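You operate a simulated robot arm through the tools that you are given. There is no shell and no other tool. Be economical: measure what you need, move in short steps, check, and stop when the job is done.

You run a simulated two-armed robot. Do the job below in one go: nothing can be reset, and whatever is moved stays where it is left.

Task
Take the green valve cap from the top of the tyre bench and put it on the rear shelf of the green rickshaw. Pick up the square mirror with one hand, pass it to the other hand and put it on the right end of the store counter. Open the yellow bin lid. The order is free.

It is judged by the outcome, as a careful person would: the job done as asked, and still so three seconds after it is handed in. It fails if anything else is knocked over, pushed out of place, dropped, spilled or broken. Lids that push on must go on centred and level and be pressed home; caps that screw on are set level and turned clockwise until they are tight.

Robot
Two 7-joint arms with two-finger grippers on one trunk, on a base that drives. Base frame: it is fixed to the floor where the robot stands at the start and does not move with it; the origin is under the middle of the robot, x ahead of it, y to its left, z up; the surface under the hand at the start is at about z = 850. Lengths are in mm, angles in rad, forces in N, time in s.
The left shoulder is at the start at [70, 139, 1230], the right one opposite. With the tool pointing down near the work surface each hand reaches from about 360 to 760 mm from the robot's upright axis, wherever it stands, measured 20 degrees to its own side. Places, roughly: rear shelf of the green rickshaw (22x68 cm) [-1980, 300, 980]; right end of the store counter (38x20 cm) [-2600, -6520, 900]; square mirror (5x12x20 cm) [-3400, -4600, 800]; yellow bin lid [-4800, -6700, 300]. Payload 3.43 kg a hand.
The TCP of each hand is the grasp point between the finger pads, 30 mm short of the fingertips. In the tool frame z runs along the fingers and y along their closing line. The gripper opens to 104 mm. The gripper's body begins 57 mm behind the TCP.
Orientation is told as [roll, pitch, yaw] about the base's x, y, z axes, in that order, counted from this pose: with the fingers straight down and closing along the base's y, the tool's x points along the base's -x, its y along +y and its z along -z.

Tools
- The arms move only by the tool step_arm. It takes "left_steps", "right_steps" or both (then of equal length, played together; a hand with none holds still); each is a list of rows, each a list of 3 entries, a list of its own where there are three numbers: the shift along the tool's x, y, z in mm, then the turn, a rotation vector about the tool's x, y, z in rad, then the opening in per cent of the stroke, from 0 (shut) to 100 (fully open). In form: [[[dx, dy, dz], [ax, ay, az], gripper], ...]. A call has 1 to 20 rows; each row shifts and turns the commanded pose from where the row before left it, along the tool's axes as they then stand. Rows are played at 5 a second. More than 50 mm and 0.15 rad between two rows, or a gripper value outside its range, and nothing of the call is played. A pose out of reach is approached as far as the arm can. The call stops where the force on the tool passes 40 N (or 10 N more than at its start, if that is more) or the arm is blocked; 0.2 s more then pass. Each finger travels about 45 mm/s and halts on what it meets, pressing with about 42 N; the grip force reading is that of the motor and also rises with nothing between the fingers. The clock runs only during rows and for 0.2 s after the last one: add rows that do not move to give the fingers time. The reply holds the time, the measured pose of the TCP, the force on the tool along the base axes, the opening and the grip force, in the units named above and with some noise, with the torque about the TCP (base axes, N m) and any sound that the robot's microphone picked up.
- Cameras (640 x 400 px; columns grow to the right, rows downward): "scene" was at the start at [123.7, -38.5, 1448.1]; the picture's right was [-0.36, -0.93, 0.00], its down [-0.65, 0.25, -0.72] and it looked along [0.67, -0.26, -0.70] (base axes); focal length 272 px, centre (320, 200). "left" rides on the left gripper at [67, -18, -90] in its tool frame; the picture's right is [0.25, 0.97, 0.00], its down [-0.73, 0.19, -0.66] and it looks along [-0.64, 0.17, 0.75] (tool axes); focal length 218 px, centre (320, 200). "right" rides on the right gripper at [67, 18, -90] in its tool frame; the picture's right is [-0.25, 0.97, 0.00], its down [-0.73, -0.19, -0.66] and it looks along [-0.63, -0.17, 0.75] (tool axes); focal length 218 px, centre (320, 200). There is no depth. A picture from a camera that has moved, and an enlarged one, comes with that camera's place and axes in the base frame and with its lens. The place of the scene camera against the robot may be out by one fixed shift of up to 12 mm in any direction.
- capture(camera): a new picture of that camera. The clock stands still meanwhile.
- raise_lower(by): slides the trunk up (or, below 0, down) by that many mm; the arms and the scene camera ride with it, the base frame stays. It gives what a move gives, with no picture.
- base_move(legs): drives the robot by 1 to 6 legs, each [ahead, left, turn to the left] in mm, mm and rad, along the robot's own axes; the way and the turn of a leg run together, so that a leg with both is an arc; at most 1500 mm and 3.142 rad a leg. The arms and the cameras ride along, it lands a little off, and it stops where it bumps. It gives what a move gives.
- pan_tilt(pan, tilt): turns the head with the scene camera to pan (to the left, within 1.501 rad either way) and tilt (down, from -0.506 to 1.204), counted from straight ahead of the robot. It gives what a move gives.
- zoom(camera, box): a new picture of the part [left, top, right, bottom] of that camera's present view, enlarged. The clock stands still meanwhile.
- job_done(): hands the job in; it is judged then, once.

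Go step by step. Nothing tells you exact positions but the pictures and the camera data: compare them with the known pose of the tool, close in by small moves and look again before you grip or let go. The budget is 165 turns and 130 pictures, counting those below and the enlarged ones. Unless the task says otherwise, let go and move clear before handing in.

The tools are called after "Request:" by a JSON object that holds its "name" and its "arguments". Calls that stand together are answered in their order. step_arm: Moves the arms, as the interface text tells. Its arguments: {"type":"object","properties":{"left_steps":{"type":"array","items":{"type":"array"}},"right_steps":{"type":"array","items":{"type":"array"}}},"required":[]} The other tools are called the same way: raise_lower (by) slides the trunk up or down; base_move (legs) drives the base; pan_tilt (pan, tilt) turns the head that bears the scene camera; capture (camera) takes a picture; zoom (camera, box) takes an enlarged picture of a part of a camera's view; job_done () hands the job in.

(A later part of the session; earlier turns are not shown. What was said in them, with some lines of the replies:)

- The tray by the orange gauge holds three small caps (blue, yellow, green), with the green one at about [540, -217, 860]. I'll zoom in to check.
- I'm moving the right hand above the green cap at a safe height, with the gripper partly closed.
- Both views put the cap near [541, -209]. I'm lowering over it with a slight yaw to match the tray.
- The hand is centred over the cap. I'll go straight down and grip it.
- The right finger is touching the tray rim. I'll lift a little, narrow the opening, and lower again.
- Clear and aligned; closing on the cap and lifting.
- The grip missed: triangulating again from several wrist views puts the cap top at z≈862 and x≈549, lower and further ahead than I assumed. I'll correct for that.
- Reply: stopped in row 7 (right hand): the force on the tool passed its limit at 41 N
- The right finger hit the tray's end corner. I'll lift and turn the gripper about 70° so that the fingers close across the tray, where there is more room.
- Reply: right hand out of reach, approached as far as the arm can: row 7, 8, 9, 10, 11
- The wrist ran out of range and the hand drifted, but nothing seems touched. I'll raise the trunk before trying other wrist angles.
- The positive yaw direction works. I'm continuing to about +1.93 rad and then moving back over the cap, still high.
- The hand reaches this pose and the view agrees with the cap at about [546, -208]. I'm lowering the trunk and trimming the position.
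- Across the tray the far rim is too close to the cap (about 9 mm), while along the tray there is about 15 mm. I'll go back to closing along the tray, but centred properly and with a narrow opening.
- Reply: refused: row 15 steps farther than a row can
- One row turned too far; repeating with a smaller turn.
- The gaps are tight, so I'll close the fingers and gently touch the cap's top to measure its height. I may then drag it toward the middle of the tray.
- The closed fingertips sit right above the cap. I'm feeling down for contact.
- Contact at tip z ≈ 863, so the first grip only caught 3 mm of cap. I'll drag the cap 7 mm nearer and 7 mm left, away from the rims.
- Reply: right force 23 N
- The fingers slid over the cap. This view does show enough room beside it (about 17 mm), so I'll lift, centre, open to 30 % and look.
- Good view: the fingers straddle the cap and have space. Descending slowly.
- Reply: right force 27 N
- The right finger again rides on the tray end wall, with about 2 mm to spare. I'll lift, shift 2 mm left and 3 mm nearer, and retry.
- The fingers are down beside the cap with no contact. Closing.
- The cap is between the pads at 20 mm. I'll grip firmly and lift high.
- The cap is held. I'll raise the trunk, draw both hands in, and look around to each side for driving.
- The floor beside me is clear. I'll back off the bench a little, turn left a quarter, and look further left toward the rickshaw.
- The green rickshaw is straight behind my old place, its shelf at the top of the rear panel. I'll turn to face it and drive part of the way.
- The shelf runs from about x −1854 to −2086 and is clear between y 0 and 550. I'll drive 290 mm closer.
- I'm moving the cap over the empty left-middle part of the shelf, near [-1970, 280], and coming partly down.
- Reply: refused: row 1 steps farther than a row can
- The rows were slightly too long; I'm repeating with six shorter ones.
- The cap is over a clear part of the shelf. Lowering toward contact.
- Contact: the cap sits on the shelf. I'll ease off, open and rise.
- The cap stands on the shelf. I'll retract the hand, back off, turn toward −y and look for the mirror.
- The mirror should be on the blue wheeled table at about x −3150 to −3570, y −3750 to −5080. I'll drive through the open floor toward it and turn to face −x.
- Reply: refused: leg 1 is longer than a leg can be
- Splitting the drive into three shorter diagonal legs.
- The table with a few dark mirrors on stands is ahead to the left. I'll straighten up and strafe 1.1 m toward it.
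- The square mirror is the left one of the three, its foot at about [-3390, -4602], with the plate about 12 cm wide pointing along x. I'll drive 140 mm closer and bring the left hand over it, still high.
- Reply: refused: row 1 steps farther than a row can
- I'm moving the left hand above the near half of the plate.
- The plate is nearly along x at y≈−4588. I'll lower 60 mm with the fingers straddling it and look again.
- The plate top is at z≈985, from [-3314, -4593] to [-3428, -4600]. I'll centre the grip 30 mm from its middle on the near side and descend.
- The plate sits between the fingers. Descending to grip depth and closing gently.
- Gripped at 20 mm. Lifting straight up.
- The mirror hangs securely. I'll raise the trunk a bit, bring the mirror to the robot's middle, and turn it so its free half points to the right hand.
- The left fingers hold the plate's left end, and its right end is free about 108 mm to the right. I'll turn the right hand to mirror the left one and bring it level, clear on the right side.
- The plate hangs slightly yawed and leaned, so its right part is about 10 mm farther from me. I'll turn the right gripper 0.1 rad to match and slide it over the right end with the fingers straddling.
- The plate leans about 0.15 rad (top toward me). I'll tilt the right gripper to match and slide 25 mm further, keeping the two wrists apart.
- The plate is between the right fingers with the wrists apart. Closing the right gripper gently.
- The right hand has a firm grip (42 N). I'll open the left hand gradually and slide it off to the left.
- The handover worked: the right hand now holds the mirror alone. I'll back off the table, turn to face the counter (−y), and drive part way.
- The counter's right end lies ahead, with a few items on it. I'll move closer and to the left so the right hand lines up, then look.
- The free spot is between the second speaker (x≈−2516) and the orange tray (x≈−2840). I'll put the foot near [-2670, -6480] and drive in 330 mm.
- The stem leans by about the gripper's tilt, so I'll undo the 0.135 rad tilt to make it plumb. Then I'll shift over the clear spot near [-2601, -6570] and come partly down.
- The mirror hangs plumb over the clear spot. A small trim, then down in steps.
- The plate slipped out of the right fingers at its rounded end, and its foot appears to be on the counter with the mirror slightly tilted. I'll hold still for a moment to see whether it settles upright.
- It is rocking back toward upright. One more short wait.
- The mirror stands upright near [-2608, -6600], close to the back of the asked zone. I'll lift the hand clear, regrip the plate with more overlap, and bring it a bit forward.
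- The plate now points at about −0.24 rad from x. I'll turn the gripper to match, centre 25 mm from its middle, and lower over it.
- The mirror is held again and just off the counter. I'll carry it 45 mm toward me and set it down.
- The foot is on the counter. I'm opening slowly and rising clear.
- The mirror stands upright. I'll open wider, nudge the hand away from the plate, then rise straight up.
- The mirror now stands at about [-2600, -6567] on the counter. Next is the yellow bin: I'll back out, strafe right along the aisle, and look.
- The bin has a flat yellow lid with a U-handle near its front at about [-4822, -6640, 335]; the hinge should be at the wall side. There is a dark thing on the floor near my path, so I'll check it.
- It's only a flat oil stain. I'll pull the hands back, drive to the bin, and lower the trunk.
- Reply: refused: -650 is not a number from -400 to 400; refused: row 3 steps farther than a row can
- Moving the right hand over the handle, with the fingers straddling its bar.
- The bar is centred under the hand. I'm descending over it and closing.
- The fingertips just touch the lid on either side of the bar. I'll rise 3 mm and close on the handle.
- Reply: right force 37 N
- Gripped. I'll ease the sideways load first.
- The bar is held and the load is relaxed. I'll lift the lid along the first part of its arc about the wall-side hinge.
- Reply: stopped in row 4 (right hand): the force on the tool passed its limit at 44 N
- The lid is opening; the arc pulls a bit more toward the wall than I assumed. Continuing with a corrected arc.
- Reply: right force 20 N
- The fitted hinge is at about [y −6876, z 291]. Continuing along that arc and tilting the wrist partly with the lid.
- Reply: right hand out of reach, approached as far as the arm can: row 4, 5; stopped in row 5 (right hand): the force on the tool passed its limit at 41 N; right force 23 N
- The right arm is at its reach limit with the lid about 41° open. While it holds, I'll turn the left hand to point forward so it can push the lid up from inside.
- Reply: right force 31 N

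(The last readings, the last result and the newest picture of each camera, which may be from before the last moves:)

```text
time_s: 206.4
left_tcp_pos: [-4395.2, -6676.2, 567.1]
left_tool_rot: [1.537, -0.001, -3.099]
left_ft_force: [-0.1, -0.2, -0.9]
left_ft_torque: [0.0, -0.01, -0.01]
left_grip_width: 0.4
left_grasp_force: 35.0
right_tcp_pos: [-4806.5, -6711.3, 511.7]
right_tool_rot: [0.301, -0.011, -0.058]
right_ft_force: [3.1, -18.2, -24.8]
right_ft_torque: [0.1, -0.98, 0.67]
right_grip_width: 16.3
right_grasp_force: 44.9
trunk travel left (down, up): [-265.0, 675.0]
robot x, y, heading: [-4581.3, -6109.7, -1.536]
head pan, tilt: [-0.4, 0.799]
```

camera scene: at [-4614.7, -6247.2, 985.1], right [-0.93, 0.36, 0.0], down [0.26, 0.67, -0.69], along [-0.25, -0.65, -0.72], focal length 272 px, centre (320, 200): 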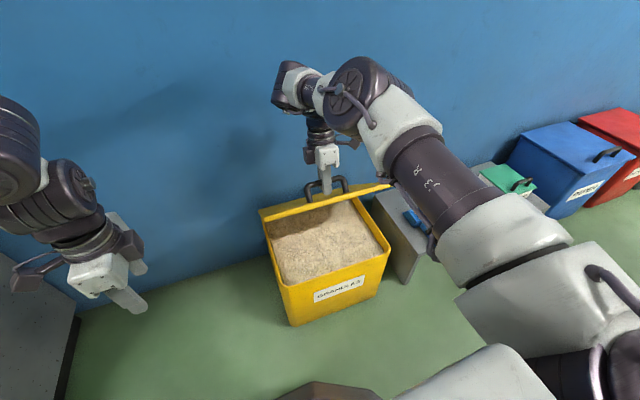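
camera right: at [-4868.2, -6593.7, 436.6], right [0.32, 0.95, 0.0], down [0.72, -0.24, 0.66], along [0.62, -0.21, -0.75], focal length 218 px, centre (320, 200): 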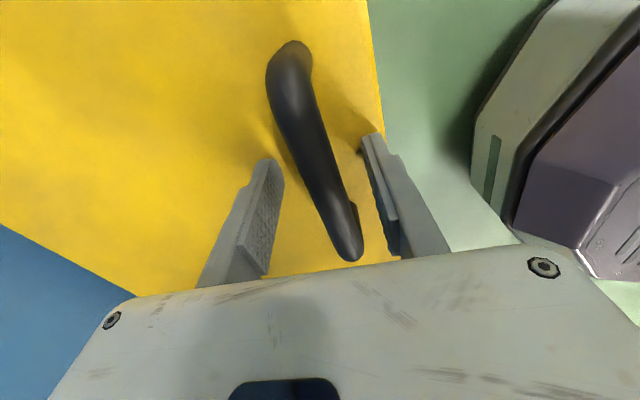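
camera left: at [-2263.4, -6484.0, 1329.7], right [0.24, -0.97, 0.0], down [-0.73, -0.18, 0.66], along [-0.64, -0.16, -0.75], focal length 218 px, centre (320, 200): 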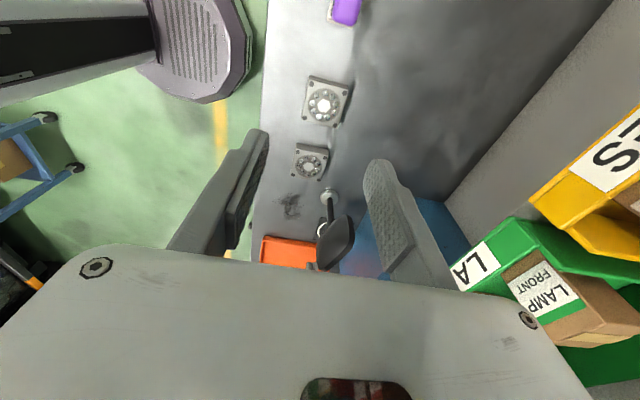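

The left hand points forward. I'm bringing it in front of the opening, below the lid's raised edge and above the rim.

Request:
{"name": "step_arm", "arguments": {"left_steps": [[[0, -40, -19], [0, 0, 0], 0], [[0, -40, -19], [0, 0, 0], 0], [[0, -40, -19], [0, 0, 0], 0], [[0, -40, -19], [0, 0, 0], 0], [[-40, 0, 0], [0, 0, 0], 0], [[-40, 0, 0], [0, 0, 0], 0], [[-40, 0, 0], [0, 0, 0], 0], [[-40, 0, 0], [0, 0, 0], 0], [[-40, 0, 0], [0, 0, 0], 0], [[-40, 0, 0], [0, 0, 0], 0], [[-40, 0, 0], [0, 0, 0], 0], [[0, 0, 0], [0, 0, 0], 0]]}}

Request:
{"name": "capture", "arguments": {"camera": "scene"}}

```text
time_s: 209.0
left_tcp_pos: [-4682.8, -6639.4, 410.6]
left_tool_rot: [1.537, 0.0, -3.097]
left_ft_force: [0.1, 0.0, 0.9]
left_ft_torque: [-0.05, -0.01, 0.01]
left_grip_width: 0.0
left_grasp_force: 34.6
left hand out of reach, approached as far as the arm can: row 3, 4
right_tcp_pos: [-4806.8, -6711.3, 512.7]
right_tool_rot: [0.302, -0.009, -0.057]
right_ft_force: [2.1, -14.7, -23.4]
right_ft_torque: [0.09, -0.23, 0.94]
right_grip_width: 16.4
right_grasp_force: 44.6
trunk travel left (down, up): [-265.0, 675.0]
robot x, y, heading: [-4586.3, -6107.3, -1.535]
head pan, tilt: [-0.4, 0.799]
```

```text
11 pictures are left
camera scene: at [-4614.5, -6247.4, 985.1], right [-0.93, 0.36, 0.0], down [0.26, 0.67, -0.69], along [-0.25, -0.65, -0.72], focal length 272 px, centre (320, 200)
```

scene: 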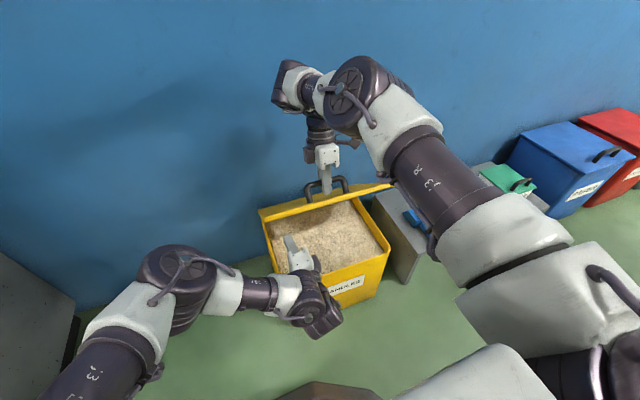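

The left fingers are inside the opening below the lid. I'm pushing forward and up until they support it.

Request:
{"name": "step_arm", "arguments": {"left_steps": [[[0, 15, 10], [0, 0, 0], 0], [[0, 10, 15], [0, 0, 0], 0], [[0, 5, 12], [0, 0, 0], 0], [[0, 5, 8], [0, 0, 0], 0], [[0, 0, 0], [0, 0, 0], 0]]}}

```text
time_s: 210.2
left_tcp_pos: [-4680.0, -6682.5, 441.3]
left_tool_rot: [1.534, 0.0, -3.1]
left_ft_force: [0.4, 13.1, -7.8]
left_ft_torque: [0.02, -0.07, -0.13]
left_grip_width: 0.0
left_grasp_force: 35.0
right_tcp_pos: [-4807.0, -6712.3, 512.3]
right_tool_rot: [0.301, -0.011, -0.057]
right_ft_force: [1.8, -24.6, -17.5]
right_ft_torque: [0.19, -0.51, 0.85]
right_grip_width: 16.2
right_grasp_force: 44.5
trunk travel left (down, up): [-265.0, 675.0]
robot x, y, heading: [-4583.6, -6113.0, -1.534]
head pan, tilt: [-0.4, 0.799]
```

The lid is now supported from inside. I'll release the handle with the right hand and move it up and away.

Request:
{"name": "step_arm", "arguments": {"right_steps": [[[0, 0, 0], [0, 0, 0], 20], [[0, 0, 0], [0, 0, 0], 35], [[0, 0, 0], [0, 0, 0], 50], [[0, 0, 0], [0, 0, 0], 60], [[0, 0, -30], [0, 0, 0], 60], [[0, 8, -35], [0, 0, 0], 60], [[0, 12, -38], [0, 0, 0], 60], [[0, 40, -15], [0, 0, 0], 60], [[0, 40, -12], [0, 0, 0], 60], [[0, 40, -12], [0, 0, 0], 60], [[0, 0, 0], [0, 0, 0], 60]]}}

Request:
{"name": "capture", "arguments": {"camera": "scene"}}

```text
time_s: 212.0
left_tcp_pos: [-4679.2, -6679.4, 443.3]
left_tool_rot: [1.534, 0.0, -3.102]
left_ft_force: [-1.6, 2.0, -11.7]
left_ft_torque: [0.28, -0.11, -0.09]
left_grip_width: 0.0
left_grasp_force: 34.7
right_tcp_pos: [-4799.5, -6684.3, 568.3]
right_tool_rot: [0.29, -0.011, -0.053]
right_ft_force: [-0.5, -4.1, 4.8]
right_ft_torque: [-0.36, 0.13, 0.05]
right_grip_width: 62.9
right_grasp_force: 0.2
right hand out of reach, approached as far as the arm can: row 5, 6, 7
trunk travel left (down, up): [-265.0, 675.0]
robot x, y, heading: [-4583.2, -6112.4, -1.537]
head pan, tilt: [-0.4, 0.799]
stopped in row 9 (right hand): the force on the tool passed its limit at 58 N (the readings are from after the stop); the commanded pose is now the measured one
```

```text
10 pictures are left
camera scene: at [-4612.7, -6244.1, 985.8], right [-0.93, 0.36, 0.0], down [0.25, 0.67, -0.7], along [-0.25, -0.65, -0.72], focal length 272 px, centre (320, 200)
```

scene: 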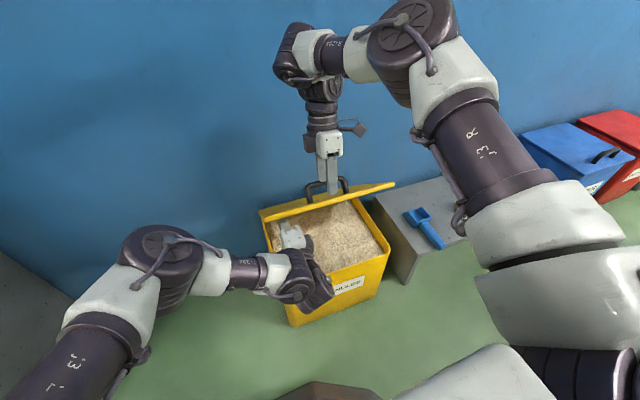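

The right finger is still beside the bar. I'll straighten the wrist while rising straight up.

Request:
{"name": "step_arm", "arguments": {"right_steps": [[[0, -2, -12], [0.08, 0, 0], 60], [[0, 3, -20], [0.08, 0, 0], 70], [[0, 2, -25], [0.08, 0, 0], 70], [[0, 0, -30], [0.05, 0, 0], 70], [[0, 0, -30], [0, 0, 0], 70], [[0, 0, 0], [0, 0, 0], 70]]}}

```text
time_s: 213.4
left_tcp_pos: [-4678.2, -6681.8, 443.1]
left_tool_rot: [1.54, 0.0, -3.101]
left_ft_force: [0.3, -0.6, 0.0]
left_ft_torque: [0.0, -0.02, 0.01]
left_grip_width: 0.0
left_grasp_force: 34.9
right_tcp_pos: [-4802.3, -6691.9, 683.7]
right_tool_rot: [0.001, -0.013, -0.051]
right_ft_force: [0.8, -0.7, 0.5]
right_ft_torque: [0.0, 0.01, 0.0]
right_grip_width: 73.0
right_grasp_force: 0.1
trunk travel left (down, up): [-265.0, 675.0]
robot x, y, heading: [-4584.6, -6109.7, -1.539]
head pan, tilt: [-0.4, 0.799]
```

Request:
{"name": "capture", "arguments": {"camera": "scene"}}

```text
9 pictures are left
camera scene: at [-4613.6, -6244.3, 985.6], right [-0.93, 0.36, 0.0], down [0.26, 0.67, -0.7], along [-0.25, -0.65, -0.72], focal length 272 px, centre (320, 200)
```

scene: 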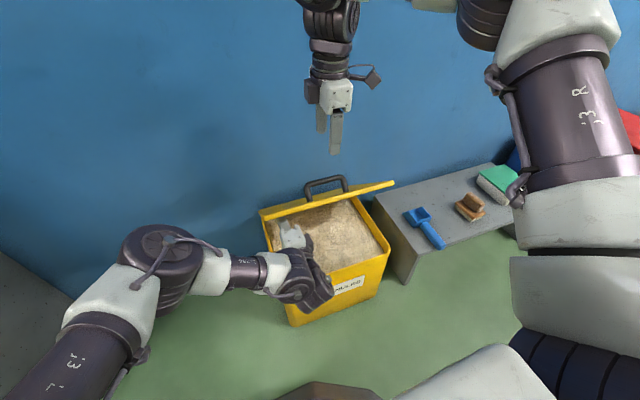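

The lid stays where it is left (stiff hinge). I'll now push it further open with the left fingers.

Request:
{"name": "step_arm", "arguments": {"left_steps": [[[0, 10, 20], [0, 0, 0], 0], [[0, 10, 20], [0, 0, 0], 0], [[0, 8, 20], [0, 0, 0], 0], [[0, 5, 20], [0, 0, 0], 0], [[0, 5, 20], [0, 0, 0], 0], [[0, 0, 20], [0, 0, 0], 0], [[0, 0, 20], [0, 0, 0], 0], [[0, 0, 0], [0, 0, 0], 0]]}}

Request:
{"name": "capture", "arguments": {"camera": "scene"}}

```text
time_s: 215.2
left_tcp_pos: [-4673.0, -6822.6, 480.3]
left_tool_rot: [1.54, -0.001, -3.101]
left_ft_force: [0.2, 0.1, 0.5]
left_ft_torque: [0.0, -0.03, -0.02]
left_grip_width: 0.0
left_grasp_force: 34.4
right_tcp_pos: [-4801.1, -6691.5, 681.6]
right_tool_rot: [0.001, -0.012, -0.052]
right_ft_force: [-0.3, -0.4, 0.4]
right_ft_torque: [-0.01, 0.01, 0.01]
right_grip_width: 72.6
right_grasp_force: 0.1
trunk travel left (down, up): [-265.0, 675.0]
robot x, y, heading: [-4581.7, -6110.8, -1.534]
head pan, tilt: [-0.4, 0.799]
```

```text
8 pictures are left
camera scene: at [-4613.5, -6244.2, 985.6], right [-0.93, 0.36, 0.0], down [0.26, 0.67, -0.7], along [-0.25, -0.65, -0.72], focal length 272 px, centre (320, 200)
```

scene: 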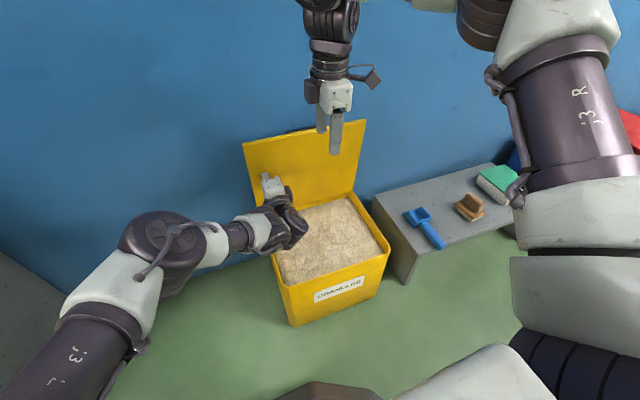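

The lid is near upright and holds. A little more push to make sure.

Request:
{"name": "step_arm", "arguments": {"left_steps": [[[0, 0, 10], [0, 0, 0], 0], [[0, 0, 10], [0, 0, 0], 0], [[0, 0, 5], [0, 0, 0], 0], [[0, 0, 0], [0, 0, 0], 0]]}}

```text
time_s: 215.6
left_tcp_pos: [-4673.9, -6822.2, 478.9]
left_tool_rot: [1.54, -0.001, -3.098]
left_ft_force: [3.7, 17.6, 6.2]
left_ft_torque: [-0.32, 0.15, -0.06]
left_grip_width: 0.0
left_grasp_force: 34.7
right_tcp_pos: [-4801.7, -6690.6, 683.6]
right_tool_rot: [0.001, -0.011, -0.051]
right_ft_force: [-0.2, 0.2, 0.3]
right_ft_torque: [0.0, 0.01, -0.01]
right_grip_width: 72.8
right_grasp_force: 0.0
trunk travel left (down, up): [-265.0, 675.0]
robot x, y, heading: [-4583.8, -6108.5, -1.536]
head pan, tilt: [-0.4, 0.799]
stopped in row 1 (left hand): the force on the tool passed its limit at 46 N (the readings are from after the stop); the commanded pose is now the measured one
```

The lid is at its stop. I'll withdraw the left hand straight back and check.

Request:
{"name": "step_arm", "arguments": {"left_steps": [[[0, 0, -10], [0, 0, 0], 0], [[0, 0, -35], [0, 0, 0], 0], [[0, 0, -40], [0, 0, 0], 0], [[0, 5, -40], [0, 0, 0], 0], [[0, 40, -10], [0, 0, 0], 0], [[0, 40, 0], [0, 0, 0], 0], [[40, 20, 0], [0, 0, 0], 0], [[40, 0, 0], [0, 0, 0], 0], [[40, 0, 0], [0, 0, 0], 0], [[0, 0, 0], [0, 0, 0], 0]], "right_steps": [[[0, 0, -10], [0, 0, 0], 70], [[0, 20, -10], [0, 0, 0], 70], [[0, 30, 0], [0, 0, 0], 70], [[0, 30, 0], [0, 0, 0], 70], [[0, 30, 0], [0, 0, 0], 70], [[0, 0, 0], [0, 0, 0], 70], [[0, 0, 0], [0, 0, 0], 70], [[0, 0, 0], [0, 0, 0], 70], [[0, 0, 0], [0, 0, 0], 70], [[0, 0, 0], [0, 0, 0], 70]]}}

Request:
{"name": "capture", "arguments": {"camera": "scene"}}

```text
time_s: 217.8
left_tcp_pos: [-4556.4, -6689.4, 584.5]
left_tool_rot: [1.536, 0.0, -3.1]
left_ft_force: [0.1, 0.4, -0.2]
left_ft_torque: [-0.03, 0.01, 0.04]
left_grip_width: 0.0
left_grasp_force: 34.3
right_tcp_pos: [-4795.9, -6581.9, 705.0]
right_tool_rot: [0.002, -0.013, -0.051]
right_ft_force: [-0.4, -0.6, -0.2]
right_ft_torque: [0.0, 0.01, -0.03]
right_grip_width: 72.8
right_grasp_force: 0.1
trunk travel left (down, up): [-265.0, 675.0]
robot x, y, heading: [-4585.5, -6110.9, -1.539]
head pan, tilt: [-0.4, 0.799]
```

```text
7 pictures are left
camera scene: at [-4613.3, -6243.9, 985.6], right [-0.93, 0.36, 0.0], down [0.26, 0.67, -0.7], along [-0.25, -0.65, -0.72], focal length 272 px, centre (320, 200)
```

scene: 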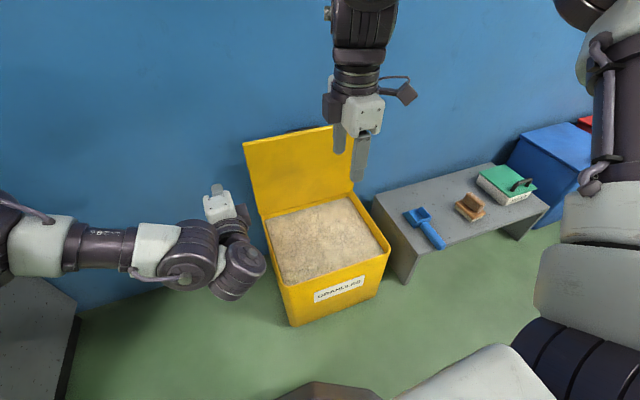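

The lid stays up. I'll back away a little and check that it is still open after a few seconds.

Request:
{"name": "base_move", "arguments": {"legs": [[-300, 0, 0]]}}

Request:
{"name": "step_arm", "arguments": {"right_steps": [[[0, 0, 0], [0, 0, 0], 70], [[0, 0, 0], [0, 0, 0], 70], [[0, 0, 0], [0, 0, 0], 70], [[0, 0, 0], [0, 0, 0], 70], [[0, 0, 0], [0, 0, 0], 70], [[0, 0, 0], [0, 0, 0], 70], [[0, 0, 0], [0, 0, 0], 70], [[0, 0, 0], [0, 0, 0], 70], [[0, 0, 0], [0, 0, 0], 70], [[0, 0, 0], [0, 0, 0], 70]]}}

Request:
{"name": "capture", "arguments": {"camera": "scene"}}

```text
time_s: 219.8
left_tcp_pos: [-4564.8, -6386.3, 586.8]
left_tool_rot: [1.537, 0.0, -3.095]
left_ft_force: [0.9, 0.0, 0.3]
left_ft_torque: [0.03, 0.05, -0.03]
left_grip_width: 0.0
left_grasp_force: 34.8
right_tcp_pos: [-4802.5, -6280.1, 704.8]
right_tool_rot: [-0.001, -0.012, -0.045]
right_ft_force: [-0.6, 0.1, -0.1]
right_ft_torque: [-0.03, 0.0, 0.01]
right_grip_width: 72.7
right_grasp_force: 0.0
trunk travel left (down, up): [-265.0, 675.0]
robot x, y, heading: [-4598.0, -5806.5, -1.528]
head pan, tilt: [-0.4, 0.799]
```

```text
time_s: 222.0
left_tcp_pos: [-4564.5, -6386.3, 585.4]
left_tool_rot: [1.537, 0.0, -3.094]
left_ft_force: [-0.1, 0.0, 0.0]
left_ft_torque: [0.01, 0.03, -0.02]
left_grip_width: 0.0
left_grasp_force: 34.9
right_tcp_pos: [-4802.7, -6281.0, 704.3]
right_tool_rot: [0.002, -0.011, -0.046]
right_ft_force: [-0.4, 0.3, 1.2]
right_ft_torque: [0.02, 0.01, 0.03]
right_grip_width: 72.6
right_grasp_force: 0.0
trunk travel left (down, up): [-265.0, 675.0]
robot x, y, heading: [-4597.1, -5806.9, -1.527]
head pan, tilt: [-0.4, 0.799]
```

```text
6 pictures are left
camera scene: at [-4624.3, -5941.8, 985.6], right [-0.94, 0.35, 0.0], down [0.25, 0.67, -0.7], along [-0.24, -0.65, -0.72], focal length 272 px, centre (320, 200)
```

scene: 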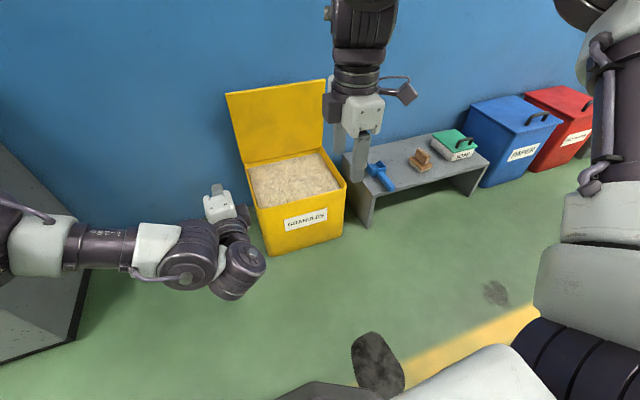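

The cap is on the rickshaw shelf, the mirror was last seen upright on the counter, and the bin lid is staying open. Both hands are clear, so I'm handing in.

Request:
{"name": "job_done", "arguments": {}}

```text
The job is handed in.
```

All three parts are handed in, but the mirror slipped out of the right hand a short way above the counter and landed on its foot.

- **Valve cap:** it stands on the rear shelf of the green rickshaw. In earlier grip attempts the fingers touched the cap tray's rim, and the tray may have shifted slightly.
- **Mirror:** I picked it up with the left hand and passed it to the right. After the slip it rocked back upright; I gripped it again, moved it forward and set it down. It was standing near the right end of the counter when I last looked, before driving to the bin.
- **Bin lid:** it is open to its stop and stayed up after I backed away.
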